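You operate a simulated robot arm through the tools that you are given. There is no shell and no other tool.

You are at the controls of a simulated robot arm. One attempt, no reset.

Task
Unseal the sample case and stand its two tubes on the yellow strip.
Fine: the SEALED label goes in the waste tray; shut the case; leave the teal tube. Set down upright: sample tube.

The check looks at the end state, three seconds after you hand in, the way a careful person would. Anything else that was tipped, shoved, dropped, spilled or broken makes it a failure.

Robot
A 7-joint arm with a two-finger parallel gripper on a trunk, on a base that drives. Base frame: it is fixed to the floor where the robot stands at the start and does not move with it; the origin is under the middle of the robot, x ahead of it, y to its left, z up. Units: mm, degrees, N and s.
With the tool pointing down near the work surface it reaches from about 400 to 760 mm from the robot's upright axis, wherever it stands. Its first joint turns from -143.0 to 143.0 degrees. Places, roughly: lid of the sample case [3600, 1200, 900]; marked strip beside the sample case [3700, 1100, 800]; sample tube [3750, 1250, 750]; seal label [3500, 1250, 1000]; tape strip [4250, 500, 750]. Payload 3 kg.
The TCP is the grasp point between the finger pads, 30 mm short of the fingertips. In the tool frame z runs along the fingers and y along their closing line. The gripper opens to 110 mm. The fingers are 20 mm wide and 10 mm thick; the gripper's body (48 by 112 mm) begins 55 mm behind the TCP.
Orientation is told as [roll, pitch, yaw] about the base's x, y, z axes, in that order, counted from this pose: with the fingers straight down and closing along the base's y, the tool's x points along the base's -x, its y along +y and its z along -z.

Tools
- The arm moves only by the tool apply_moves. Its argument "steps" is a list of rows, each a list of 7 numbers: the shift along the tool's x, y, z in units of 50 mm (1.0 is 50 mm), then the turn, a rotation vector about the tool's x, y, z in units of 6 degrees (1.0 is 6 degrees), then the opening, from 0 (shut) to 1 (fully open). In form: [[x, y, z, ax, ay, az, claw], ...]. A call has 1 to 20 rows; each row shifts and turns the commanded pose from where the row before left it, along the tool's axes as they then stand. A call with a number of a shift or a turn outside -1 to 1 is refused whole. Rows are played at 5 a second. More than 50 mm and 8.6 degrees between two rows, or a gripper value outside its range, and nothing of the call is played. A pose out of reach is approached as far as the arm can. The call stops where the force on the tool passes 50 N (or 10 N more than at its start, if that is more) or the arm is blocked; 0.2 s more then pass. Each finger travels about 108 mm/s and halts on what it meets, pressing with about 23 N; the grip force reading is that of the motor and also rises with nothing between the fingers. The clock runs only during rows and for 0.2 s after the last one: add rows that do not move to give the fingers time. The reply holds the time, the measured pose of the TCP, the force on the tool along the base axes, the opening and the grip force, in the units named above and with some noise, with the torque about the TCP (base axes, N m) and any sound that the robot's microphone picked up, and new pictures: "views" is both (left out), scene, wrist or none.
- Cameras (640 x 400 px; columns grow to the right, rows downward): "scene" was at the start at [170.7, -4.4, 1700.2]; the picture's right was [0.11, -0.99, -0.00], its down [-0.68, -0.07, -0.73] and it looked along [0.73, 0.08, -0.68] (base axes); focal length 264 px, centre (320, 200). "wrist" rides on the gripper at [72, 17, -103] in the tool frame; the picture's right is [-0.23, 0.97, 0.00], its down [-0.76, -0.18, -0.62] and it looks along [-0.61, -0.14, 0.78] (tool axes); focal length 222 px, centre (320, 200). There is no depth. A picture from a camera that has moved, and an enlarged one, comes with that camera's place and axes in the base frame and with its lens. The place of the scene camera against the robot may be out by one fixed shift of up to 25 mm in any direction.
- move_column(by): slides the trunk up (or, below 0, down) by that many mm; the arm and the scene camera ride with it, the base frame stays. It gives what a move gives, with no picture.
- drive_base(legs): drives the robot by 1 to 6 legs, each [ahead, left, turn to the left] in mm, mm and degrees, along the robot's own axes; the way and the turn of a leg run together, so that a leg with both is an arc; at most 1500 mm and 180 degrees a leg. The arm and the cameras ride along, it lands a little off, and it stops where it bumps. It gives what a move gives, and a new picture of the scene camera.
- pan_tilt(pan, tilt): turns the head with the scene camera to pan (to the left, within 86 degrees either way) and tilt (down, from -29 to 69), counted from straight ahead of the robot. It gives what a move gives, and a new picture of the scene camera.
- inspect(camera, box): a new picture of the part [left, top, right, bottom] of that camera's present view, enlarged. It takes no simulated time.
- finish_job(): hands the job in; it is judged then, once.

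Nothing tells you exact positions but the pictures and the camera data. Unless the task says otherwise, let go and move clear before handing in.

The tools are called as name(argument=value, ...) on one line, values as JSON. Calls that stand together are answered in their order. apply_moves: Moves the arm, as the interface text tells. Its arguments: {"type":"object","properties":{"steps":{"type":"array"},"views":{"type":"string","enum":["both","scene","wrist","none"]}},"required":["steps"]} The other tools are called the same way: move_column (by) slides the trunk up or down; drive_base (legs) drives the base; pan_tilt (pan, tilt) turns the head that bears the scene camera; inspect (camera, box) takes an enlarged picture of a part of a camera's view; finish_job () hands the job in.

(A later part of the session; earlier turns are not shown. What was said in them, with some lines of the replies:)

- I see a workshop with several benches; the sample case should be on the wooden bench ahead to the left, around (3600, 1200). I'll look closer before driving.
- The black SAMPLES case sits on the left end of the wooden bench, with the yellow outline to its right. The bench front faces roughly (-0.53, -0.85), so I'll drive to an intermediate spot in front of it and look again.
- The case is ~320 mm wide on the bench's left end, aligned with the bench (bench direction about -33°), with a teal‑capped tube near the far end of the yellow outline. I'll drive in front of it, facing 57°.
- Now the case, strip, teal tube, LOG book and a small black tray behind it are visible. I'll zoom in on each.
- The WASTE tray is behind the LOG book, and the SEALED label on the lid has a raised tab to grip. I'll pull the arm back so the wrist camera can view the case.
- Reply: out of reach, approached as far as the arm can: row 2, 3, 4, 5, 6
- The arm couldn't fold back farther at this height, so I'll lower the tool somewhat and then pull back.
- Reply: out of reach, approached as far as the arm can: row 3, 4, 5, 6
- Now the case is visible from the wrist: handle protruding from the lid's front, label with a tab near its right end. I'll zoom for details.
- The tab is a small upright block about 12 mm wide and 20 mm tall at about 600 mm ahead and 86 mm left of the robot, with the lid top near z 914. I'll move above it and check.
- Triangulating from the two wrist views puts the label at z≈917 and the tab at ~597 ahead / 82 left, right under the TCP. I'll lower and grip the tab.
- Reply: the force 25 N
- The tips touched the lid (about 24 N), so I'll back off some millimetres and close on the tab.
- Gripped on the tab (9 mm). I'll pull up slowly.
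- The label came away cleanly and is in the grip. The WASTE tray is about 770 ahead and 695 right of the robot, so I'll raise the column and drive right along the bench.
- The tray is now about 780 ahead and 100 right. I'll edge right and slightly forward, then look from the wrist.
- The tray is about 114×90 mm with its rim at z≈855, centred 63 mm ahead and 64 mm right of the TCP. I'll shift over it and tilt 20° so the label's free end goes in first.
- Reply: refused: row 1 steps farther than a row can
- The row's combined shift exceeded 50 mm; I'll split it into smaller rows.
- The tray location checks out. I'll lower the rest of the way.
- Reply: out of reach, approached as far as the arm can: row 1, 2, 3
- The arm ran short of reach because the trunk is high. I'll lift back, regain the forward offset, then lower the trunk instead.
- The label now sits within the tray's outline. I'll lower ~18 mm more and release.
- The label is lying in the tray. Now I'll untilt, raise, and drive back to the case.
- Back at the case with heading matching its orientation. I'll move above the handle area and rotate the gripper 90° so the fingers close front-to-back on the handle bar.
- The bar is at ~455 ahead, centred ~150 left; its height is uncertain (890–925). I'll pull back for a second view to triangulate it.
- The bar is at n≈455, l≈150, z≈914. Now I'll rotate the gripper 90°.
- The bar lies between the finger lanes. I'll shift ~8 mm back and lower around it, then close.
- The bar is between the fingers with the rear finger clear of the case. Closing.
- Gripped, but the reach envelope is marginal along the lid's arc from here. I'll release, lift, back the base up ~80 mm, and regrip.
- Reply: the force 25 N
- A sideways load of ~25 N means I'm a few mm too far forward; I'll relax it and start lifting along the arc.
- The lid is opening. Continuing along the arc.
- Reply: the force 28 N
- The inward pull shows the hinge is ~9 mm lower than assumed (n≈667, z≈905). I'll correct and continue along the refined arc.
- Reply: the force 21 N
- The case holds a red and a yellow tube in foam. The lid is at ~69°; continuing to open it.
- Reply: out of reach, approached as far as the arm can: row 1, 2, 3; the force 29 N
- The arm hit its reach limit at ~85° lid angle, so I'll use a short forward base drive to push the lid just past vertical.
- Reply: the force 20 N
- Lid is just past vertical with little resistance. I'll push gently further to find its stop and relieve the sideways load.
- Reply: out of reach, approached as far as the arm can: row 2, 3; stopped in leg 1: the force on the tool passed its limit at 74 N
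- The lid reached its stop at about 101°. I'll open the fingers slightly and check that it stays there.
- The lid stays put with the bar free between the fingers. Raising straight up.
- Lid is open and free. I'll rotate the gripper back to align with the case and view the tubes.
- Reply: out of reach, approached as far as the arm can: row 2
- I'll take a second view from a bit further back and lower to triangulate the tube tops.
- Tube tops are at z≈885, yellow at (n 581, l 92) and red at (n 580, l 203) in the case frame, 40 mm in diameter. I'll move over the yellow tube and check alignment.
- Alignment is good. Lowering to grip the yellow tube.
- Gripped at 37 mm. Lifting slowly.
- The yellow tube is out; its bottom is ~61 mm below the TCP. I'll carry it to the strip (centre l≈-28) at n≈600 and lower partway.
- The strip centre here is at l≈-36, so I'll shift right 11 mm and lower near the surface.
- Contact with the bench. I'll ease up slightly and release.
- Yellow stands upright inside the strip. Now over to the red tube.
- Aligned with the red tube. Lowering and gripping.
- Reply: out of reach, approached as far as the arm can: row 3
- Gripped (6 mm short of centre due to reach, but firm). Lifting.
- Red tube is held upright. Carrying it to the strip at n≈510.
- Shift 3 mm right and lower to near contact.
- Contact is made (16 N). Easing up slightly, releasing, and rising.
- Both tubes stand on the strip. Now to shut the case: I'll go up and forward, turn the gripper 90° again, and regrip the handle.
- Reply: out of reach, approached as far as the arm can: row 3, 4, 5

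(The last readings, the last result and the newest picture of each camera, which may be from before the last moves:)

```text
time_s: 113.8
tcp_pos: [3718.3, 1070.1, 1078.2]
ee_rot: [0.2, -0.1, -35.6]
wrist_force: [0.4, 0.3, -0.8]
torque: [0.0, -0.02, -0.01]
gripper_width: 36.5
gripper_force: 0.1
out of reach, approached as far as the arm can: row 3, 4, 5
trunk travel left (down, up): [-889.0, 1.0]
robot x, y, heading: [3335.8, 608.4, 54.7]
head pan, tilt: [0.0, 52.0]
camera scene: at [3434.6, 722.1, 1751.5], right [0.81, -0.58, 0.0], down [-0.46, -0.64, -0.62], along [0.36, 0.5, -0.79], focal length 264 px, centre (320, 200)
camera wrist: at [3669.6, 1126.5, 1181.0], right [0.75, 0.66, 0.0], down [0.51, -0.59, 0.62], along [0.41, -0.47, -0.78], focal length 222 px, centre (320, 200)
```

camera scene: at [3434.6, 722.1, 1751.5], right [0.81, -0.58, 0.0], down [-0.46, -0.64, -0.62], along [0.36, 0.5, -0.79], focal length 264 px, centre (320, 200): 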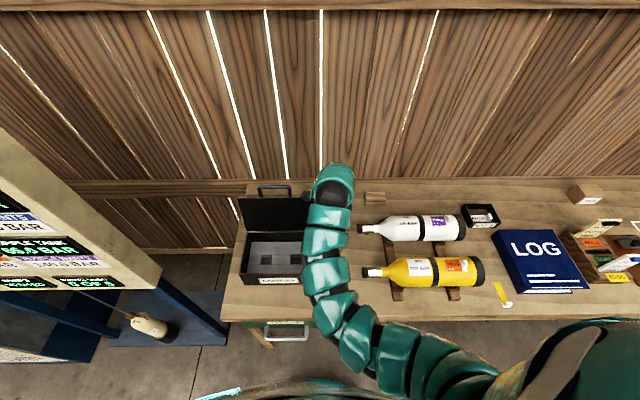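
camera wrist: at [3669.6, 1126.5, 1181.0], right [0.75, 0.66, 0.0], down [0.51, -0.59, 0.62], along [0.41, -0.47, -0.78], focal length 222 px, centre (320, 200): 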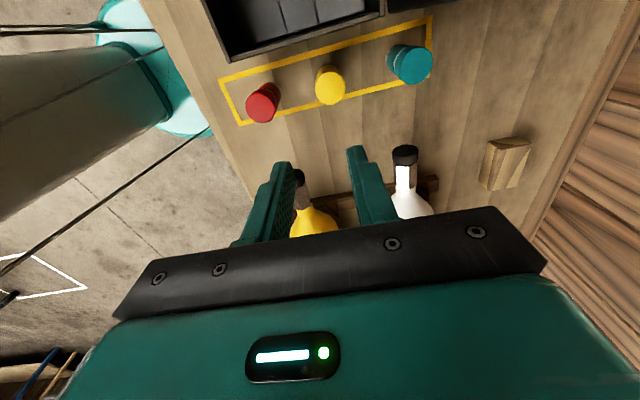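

All three tubes are seen standing on the strip. The rise was reach-limited, so I'll go forward more, then up, then left over the handle.

apply_moves(steps=[[0, 0.8, 0, 0, 0, 0, 0.33], [0, 0.6, -0.6, 0, 0, 0, 0.33], [0, 0.4, -0.8, 0, 0, 0, 0.33], [0, 0.3, -0.8, 0, 0, 0, 0.33], [0, 0.2, -0.3, 0, 0, 0, 0.33], [0, 0, 0, 0, 0, 0, 0.33]], views="wrist")

```text
time_s: 115.2
tcp_pos: [3787.5, 1164.8, 1203.2]
ee_rot: [0.1, 0.0, -35.6]
wrist_force: [0.9, 0.4, -0.5]
torque: [-0.03, -0.02, -0.01]
gripper_width: 36.3
gripper_force: 0.0
trunk travel left (down, up): [-889.0, 1.0]
robot x, y, heading: [3336.6, 607.3, 54.5]
head pan, tilt: [0.0, 52.0]
camera wrist: at [3737.7, 1221.4, 1305.6], right [0.75, 0.66, 0.0], down [0.52, -0.59, 0.62], along [0.41, -0.47, -0.78], focal length 222 px, centre (320, 200)
```

wrist: 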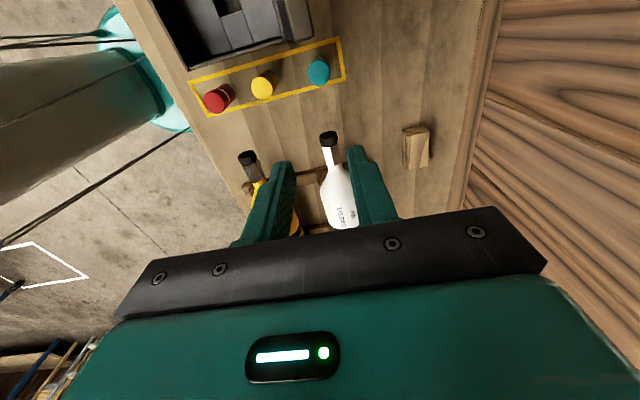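

apply_moves(steps=[[0.75, 0, 0, 0, 0, 0, 0.33], [0.75, 0, 0, 0, 0, 0, 0.33], [0.75, 0, 0, 0, 0, 0, 0.33], [0.75, 0, 0, 0, 0, 0, 0.33], [0.74, 0, 0, 0, 0, 0, 0.33], [0, 0, 0, 0, 0, 0, 0.33]])

inspect(camera="wrist", box=[200, 40, 440, 190])

inspect(camera="scene", box=[220, 130, 380, 230])

```text
time_s: 116.6
tcp_pos: [3635.5, 1275.1, 1204.2]
ee_rot: [-0.1, -0.1, -35.5]
wrist_force: [0.3, -0.1, -0.2]
torque: [0.0, 0.01, -0.01]
gripper_width: 36.1
gripper_force: 0.0
trunk travel left (down, up): [-889.0, 1.0]
robot x, y, heading: [3337.1, 612.6, 54.5]
head pan, tilt: [0.0, 52.0]
camera scene: at [3435.7, 721.7, 1751.5], right [0.81, -0.58, 0.0], down [-0.46, -0.64, -0.62], along [0.36, 0.5, -0.79], focal length 264 px, centre (320, 200)
camera wrist: at [3586.3, 1331.9, 1307.3], right [0.75, 0.66, 0.0], down [0.52, -0.59, 0.62], along [0.41, -0.47, -0.78], focal length 222 px, centre (320, 200)
```

scene: 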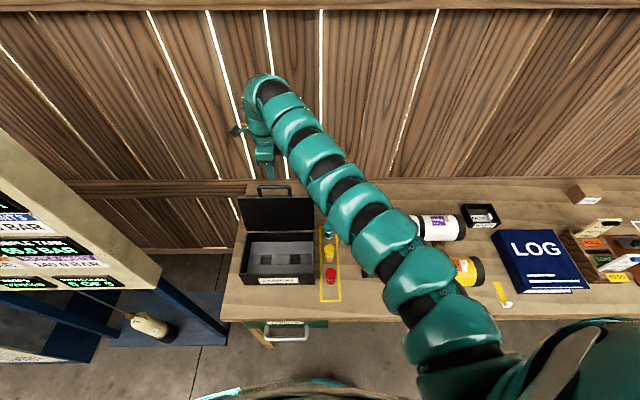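
wrist: 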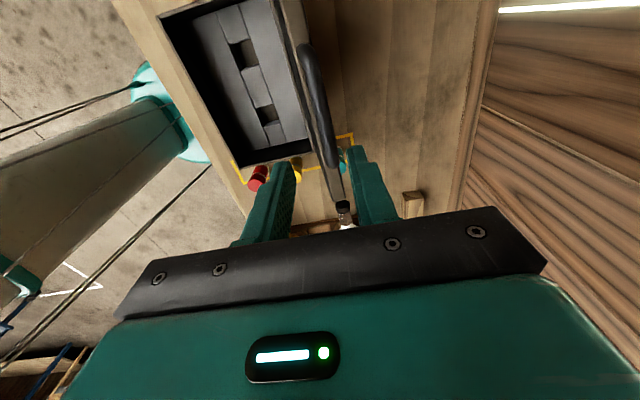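

```text
2.67 times, centred on (320, 115) of wrist
camera zoom: at [3586.3, 1331.9, 1307.3], right [0.75, 0.66, 0.0], down [0.52, -0.59, 0.62], along [0.41, -0.47, -0.78], focal length 592 px, centre (320, 427)
```

zoom: 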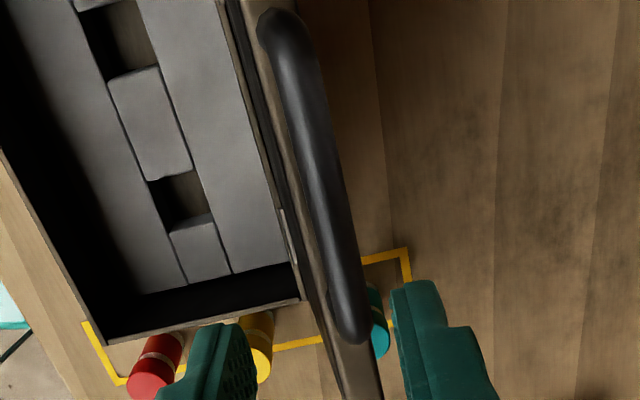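

```text
4.00 times, centred on (300, 180) of scene
camera zoom: at [3435.7, 721.7, 1751.5], right [0.81, -0.58, 0.0], down [-0.46, -0.64, -0.62], along [0.36, 0.5, -0.79], focal length 1057 px, centre (400, 280)
```

zoom: 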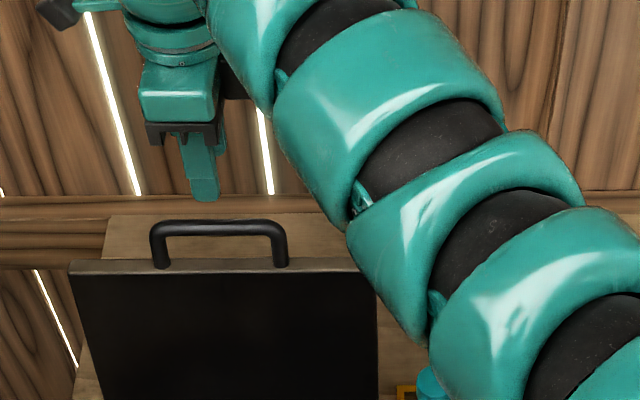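

The bar is ~3 mm ahead of the TCP. I'll adjust, lower onto it and grip.

apply_moves(steps=[[0, 0.07, 0.3, 0, 0, 0, 0.33], [0, 0, 0.6, 0, 0, 0, 0.33], [0, 0, 0.6, 0, 0, 0, 0.33], [0, 0, 0, 0, 0, 0, 0.33]], views="wrist")

inspect(camera="scene", box=[220, 130, 380, 230])

```text
time_s: 117.6
tcp_pos: [3636.1, 1276.6, 1129.8]
ee_rot: [0.0, -0.1, -35.4]
wrist_force: [0.1, 0.6, 0.4]
torque: [0.01, -0.05, -0.01]
gripper_width: 36.0
gripper_force: 0.0
trunk travel left (down, up): [-889.0, 1.0]
robot x, y, heading: [3339.4, 609.3, 54.2]
head pan, tilt: [0.0, 52.0]
camera wrist: at [3586.0, 1333.9, 1231.3], right [0.75, 0.66, 0.0], down [0.52, -0.59, 0.62], along [0.41, -0.47, -0.78], focal length 222 px, centre (320, 200)
```

wrist: 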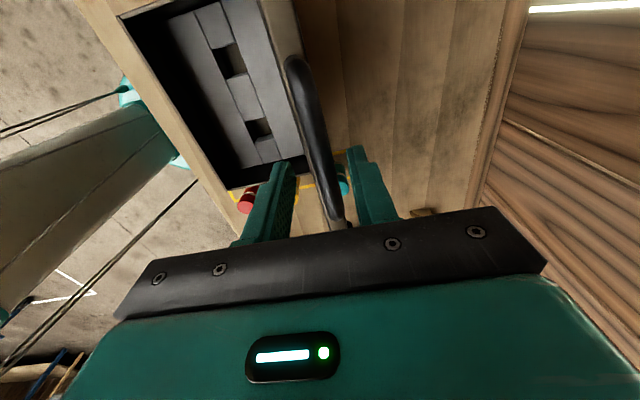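

```text
4.00 times, centred on (300, 180) of scene
camera zoom: at [3434.8, 721.8, 1751.6], right [0.81, -0.58, 0.0], down [-0.46, -0.64, -0.62], along [0.36, 0.5, -0.79], focal length 1057 px, centre (400, 280)
```

zoom: 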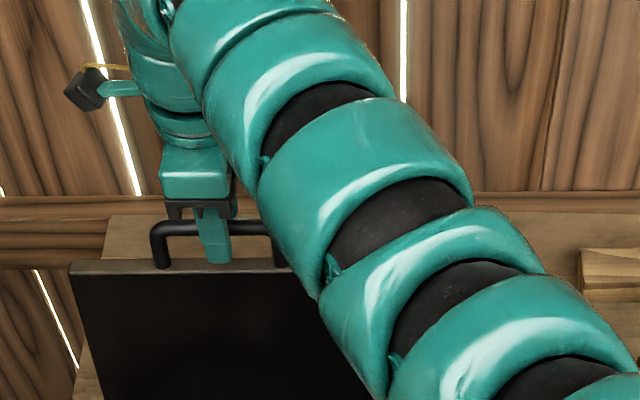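

apply_moves(steps=[[0, 0, 0, 0, 0, 0, 0.2], [0, 0, 0, 0, 0, 0, 0], [0, 0, 0, 0, 0, 0, 0], [0, 0, 0, 0, 0, 0, 0]], views="none")

drive_base(legs=[[-35, 0, 0]])

```text
time_s: 118.6
tcp_pos: [3634.8, 1276.4, 1127.0]
ee_rot: [0.0, -0.1, -35.5]
wrist_force: [-0.6, 1.2, -0.4]
torque: [0.04, 0.02, 0.44]
gripper_width: 13.1
gripper_force: 45.4
trunk travel left (down, up): [-889.0, 1.0]
robot x, y, heading: [3335.6, 609.2, 54.5]
head pan, tilt: [0.0, 52.0]
```

```text
time_s: 119.5
tcp_pos: [3614.5, 1247.0, 1130.3]
ee_rot: [0.2, 0.1, -35.6]
wrist_force: [0.0, 1.5, 12.7]
torque: [0.72, 0.66, 0.4]
gripper_width: 13.4
gripper_force: 45.2
trunk travel left (down, up): [-889.0, 1.0]
robot x, y, heading: [3317.5, 581.8, 54.5]
head pan, tilt: [0.0, 52.0]
camera scene: at [3412.2, 690.4, 1752.0], right [0.81, -0.58, 0.0], down [-0.46, -0.64, -0.62], along [0.36, 0.5, -0.79], focal length 264 px, centre (320, 200)
```

scene: 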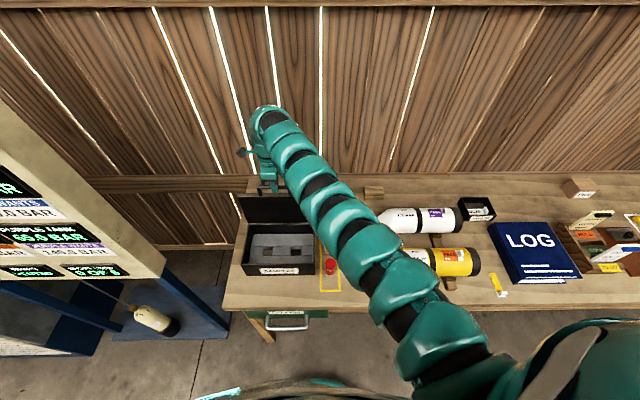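

The lid follows and is at vertical. Another 35 mm back.

drive_base(legs=[[-35, 0, 0]])

```text
time_s: 120.3
tcp_pos: [3594.8, 1220.0, 1127.3]
ee_rot: [0.0, 0.0, -35.6]
wrist_force: [0.3, -0.8, -2.9]
torque: [0.53, 0.54, 0.43]
gripper_width: 13.5
gripper_force: 45.4
trunk travel left (down, up): [-889.0, 1.0]
robot x, y, heading: [3294.1, 550.1, 54.4]
head pan, tilt: [0.0, 52.0]
camera scene: at [3393.2, 664.5, 1751.4], right [0.81, -0.58, 0.0], down [-0.46, -0.64, -0.62], along [0.36, 0.5, -0.79], focal length 264 px, centre (320, 200)
```

scene: 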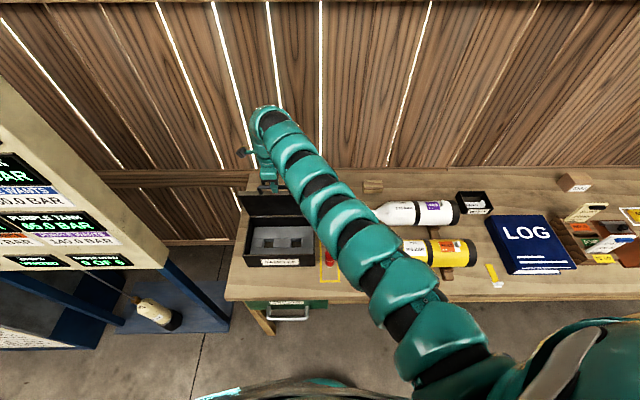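

Now the reverse arc with the arm, first four steps.

apply_moves(steps=[[0, -0.442, 0.094, 0, 0, 0, 0], [0, -0.426, 0.14, 0, 0, 0, 0], [0, -0.41, 0.182, 0, 0, 0, 0], [0, -0.388, 0.226, 0, 0, 0, 0], [0, 0, 0, 0, 0, 0, 0]], views="wrist")

```text
time_s: 121.5
tcp_pos: [3546.4, 1151.0, 1096.1]
ee_rot: [0.0, 0.0, -35.6]
wrist_force: [4.5, -5.6, -1.0]
torque: [-0.05, 0.31, 0.51]
gripper_width: 13.6
gripper_force: 45.2
trunk travel left (down, up): [-889.0, 1.0]
robot x, y, heading: [3291.4, 554.1, 54.2]
head pan, tilt: [0.0, 52.0]
camera wrist: at [3497.9, 1207.9, 1198.5], right [0.75, 0.66, 0.0], down [0.52, -0.59, 0.62], along [0.41, -0.47, -0.78], focal length 222 px, centre (320, 200)
```

wrist: 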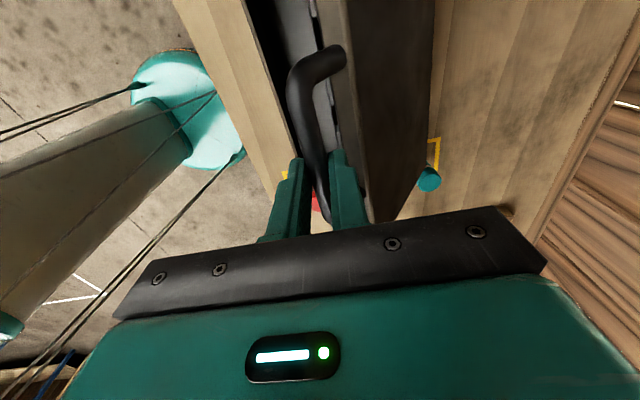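

apply_moves(steps=[[0, -0.362, 0.264, 0, 0, 0, 0], [0, -0.332, 0.3, 0, 0, 0, 0], [0, -0.3, 0.334, 0, 0, 0, 0], [0, -0.262, 0.364, 0, 0, 0, 0], [0, 0, 0, 0, 0, 0, 0]], views="wrist")

```text
time_s: 122.7
tcp_pos: [3511.8, 1100.6, 1032.6]
ee_rot: [0.1, -0.1, -35.6]
wrist_force: [12.3, -10.0, -0.7]
torque: [-0.83, -1.05, 0.56]
gripper_width: 13.5
gripper_force: 44.8
trunk travel left (down, up): [-889.0, 1.0]
robot x, y, heading: [3295.9, 554.8, 54.5]
head pan, tilt: [0.0, 52.0]
camera wrist: at [3461.7, 1157.3, 1135.6], right [0.75, 0.66, 0.0], down [0.51, -0.59, 0.62], along [0.41, -0.47, -0.78], focal length 222 px, centre (320, 200)
```

wrist: 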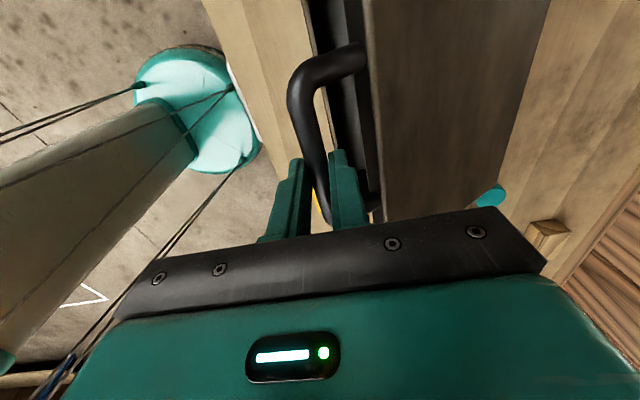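

apply_moves(steps=[[-0.03, -0.224, 0.388, 0, 0, 0, 0], [-0.03, -0.182, 0.41, 0, 0, 0, 0], [0, -0.138, 0.426, 0, 0, 0, 0], [0, 0, 0, 0, 0, 0, 0]], views="wrist")

```text
time_s: 123.7
tcp_pos: [3495.5, 1079.4, 971.3]
ee_rot: [0.1, 0.3, -35.5]
wrist_force: [-0.1, 4.6, -1.3]
torque: [0.69, 0.88, 0.44]
gripper_width: 13.4
gripper_force: 44.8
trunk travel left (down, up): [-889.0, 1.0]
robot x, y, heading: [3296.6, 553.5, 54.1]
head pan, tilt: [0.0, 52.0]
camera wrist: at [3446.3, 1135.0, 1075.4], right [0.75, 0.66, 0.0], down [0.52, -0.59, 0.62], along [0.41, -0.47, -0.78], focal length 222 px, centre (320, 200)
```

wrist: 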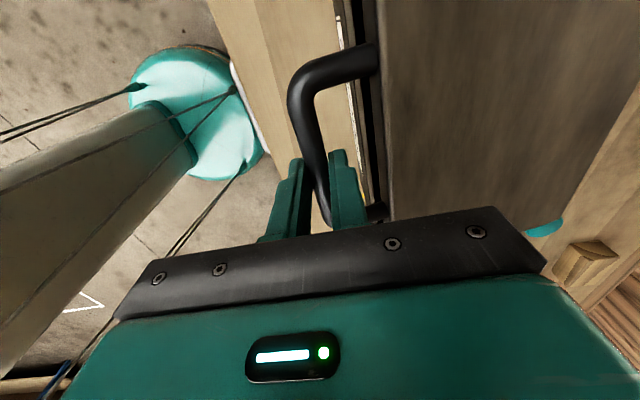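

apply_moves(steps=[[0, -0.092, 0.44, 0, 0, 0, 0], [0, -0.04, 0.3, 0, 0, 0, 0], [0, -0.02, 0.15, 0, 0, 0, 0], [0, 0, 0, 0, 0, 0, 0]], views="wrist")

```text
time_s: 124.7
tcp_pos: [3492.6, 1072.8, 926.6]
ee_rot: [0.0, -0.1, -35.5]
wrist_force: [-8.8, 12.7, 6.0]
torque: [0.13, 0.03, 0.47]
gripper_width: 13.7
gripper_force: 44.7
trunk travel left (down, up): [-889.0, 1.0]
robot x, y, heading: [3299.1, 549.8, 54.4]
head pan, tilt: [0.0, 52.0]
camera wrist: at [3442.4, 1129.2, 1030.4], right [0.75, 0.66, 0.0], down [0.52, -0.59, 0.62], along [0.41, -0.47, -0.78], focal length 222 px, centre (320, 200)
```

wrist: 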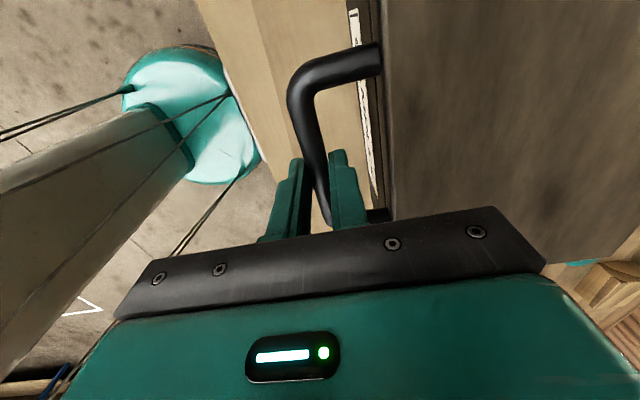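

apply_moves(steps=[[0, 0, 0.06, 0, 0, 0, 0], [0, 0, 0, 0, 0, 0, 0]], views="none")

inspect(camera="wrist", box=[260, 0, 500, 150])

```text
time_s: 125.3
tcp_pos: [3492.6, 1072.1, 926.2]
ee_rot: [0.2, 0.1, -35.6]
wrist_force: [-8.7, 11.8, 25.8]
torque: [-0.01, -0.15, 0.5]
gripper_width: 13.3
gripper_force: 45.6
trunk travel left (down, up): [-889.0, 1.0]
robot x, y, heading: [3298.8, 552.6, 54.5]
head pan, tilt: [0.0, 52.0]
```

```text
2.67 times, centred on (380, 75) of wrist
camera zoom: at [3442.3, 1128.8, 1029.4], right [0.75, 0.66, 0.0], down [0.52, -0.59, 0.62], along [0.41, -0.46, -0.78], focal length 592 px, centre (160, 533)
```

zoom: 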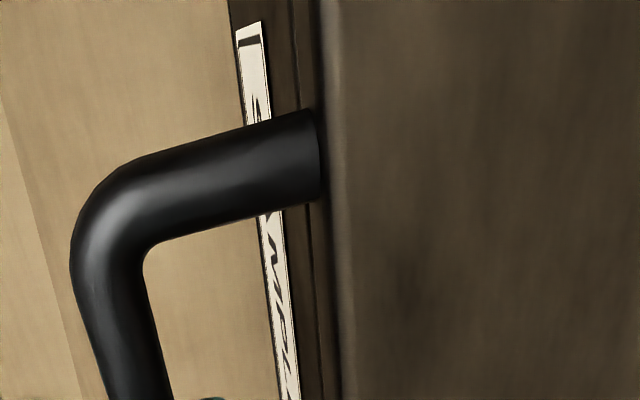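

The lid is fully closed (25 N against the stop). Relaxing, releasing, and lifting clear.

apply_moves(steps=[[0.03, 0, -0.06, 0, 0, 0, 0], [0, 0, 0, 0, 0, 0, 0.2], [0, 0, 0, 0, 0, 0, 0.33], [0, 0, 0, 0, 0, 0, 0.33], [0, 0, -0.4, 0, 0, 0, 0.33], [0, 0, -0.5, 0, 0, 0, 0.33], [0, 0, -0.5, 0, 0, 0, 0.33], [0, 0, 0, 0, 0, 0, 0.33]])

```text
time_s: 127.1
tcp_pos: [3492.2, 1073.8, 997.9]
ee_rot: [0.1, 0.1, -35.6]
wrist_force: [0.2, -0.5, 0.3]
torque: [-0.02, 0.01, -0.01]
gripper_width: 36.3
gripper_force: 0.0
trunk travel left (down, up): [-889.0, 1.0]
robot x, y, heading: [3295.8, 551.8, 54.5]
head pan, tilt: [0.0, 52.0]
camera scene: at [3394.0, 664.9, 1751.5], right [0.81, -0.58, 0.0], down [-0.46, -0.64, -0.62], along [0.36, 0.5, -0.79], focal length 264 px, centre (320, 200)
camera wrist: at [3442.9, 1129.9, 1101.5], right [0.75, 0.66, 0.0], down [0.52, -0.59, 0.62], along [0.41, -0.47, -0.78], focal length 222 px, centre (320, 200)
```

scene: 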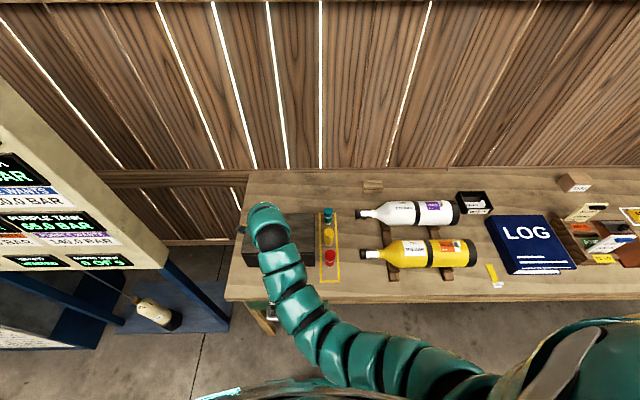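
wrist: 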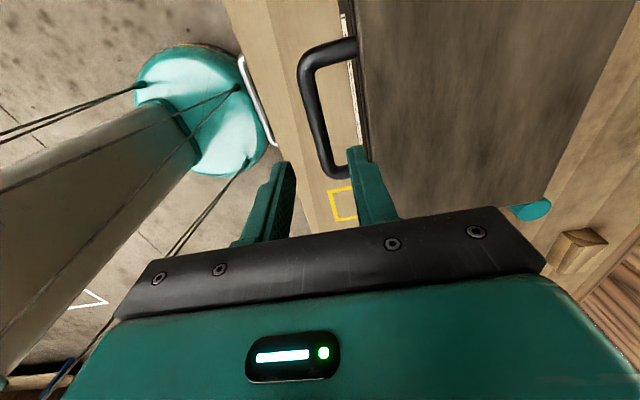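

The case is shut and the gripper is clear. I'll back away and check the final scene.

drive_base(legs=[[-250, 0, 0]])

inspect(camera="scene", box=[220, 120, 380, 220])

inspect(camera="scene", box=[360, 110, 640, 285])

```text
time_s: 128.9
tcp_pos: [3343.5, 866.3, 998.4]
ee_rot: [0.1, 0.0, -35.6]
wrist_force: [0.3, 0.5, 0.2]
torque: [0.02, -0.02, 0.01]
gripper_width: 36.7
gripper_force: 0.1
trunk travel left (down, up): [-889.0, 1.0]
robot x, y, heading: [3144.8, 344.2, 54.3]
head pan, tilt: [0.0, 52.0]
camera scene: at [3244.5, 456.6, 1751.7], right [0.81, -0.58, 0.0], down [-0.46, -0.64, -0.62], along [0.36, 0.5, -0.79], focal length 264 px, centre (320, 200)
```

scene: 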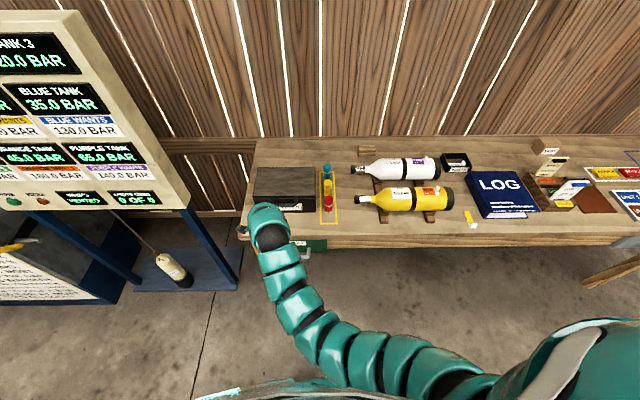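

```text
4.00 times, centred on (300, 170) of scene
camera zoom: at [3244.5, 456.6, 1751.7], right [0.81, -0.58, 0.0], down [-0.46, -0.64, -0.62], along [0.36, 0.5, -0.79], focal length 1057 px, centre (400, 320)
```

zoom: 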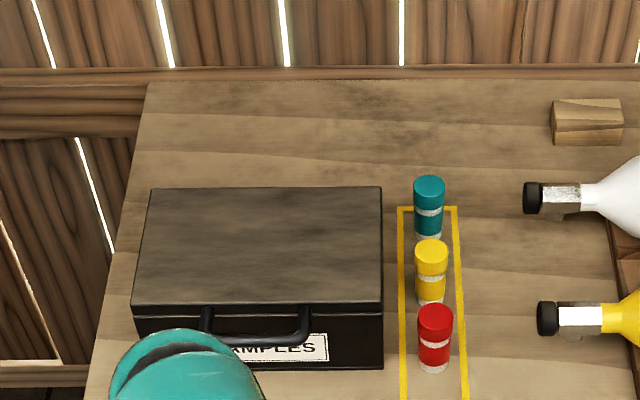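

```text
2.29 times, centred on (500, 198) of scene
camera zoom: at [3244.5, 456.6, 1751.7], right [0.81, -0.58, 0.0], down [-0.46, -0.64, -0.62], along [0.36, 0.5, -0.79], focal length 604 px, centre (-91, 206)
```

zoom: 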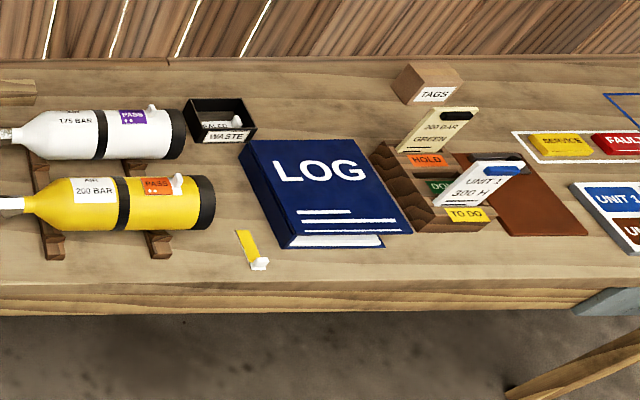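

The final view shows:
- The case is shut.
- The red and yellow tubes stand upright inside the yellow strip, and the teal tube is where it was.
- The SEALED label is in the WASTE tray.
- Nothing else on the bench looks disturbed.

I'm handing in.

finish_job()

```text
The job is handed in.
```

The job is handed in. In the last picture before that, everything was where you asked:

- **Case:** I peeled off the seal and opened the lid. Once the tubes were out, I shut it again and pressed it down to its stop.
- **Tubes:** the red and yellow tubes stand upright inside the yellow strip. The teal tube is untouched at the far end of the strip.
- **Label:** the SEALED label is lying in the WASTE tray.
- **Surroundings:** nothing else on the bench looked tipped or moved, and the gripper was clear of it.

When I pushed the lid back to its open stop, the force on the gripper peaked at 74 N. That may have nudged the case a few millimetres, though no shift showed in the pictures.
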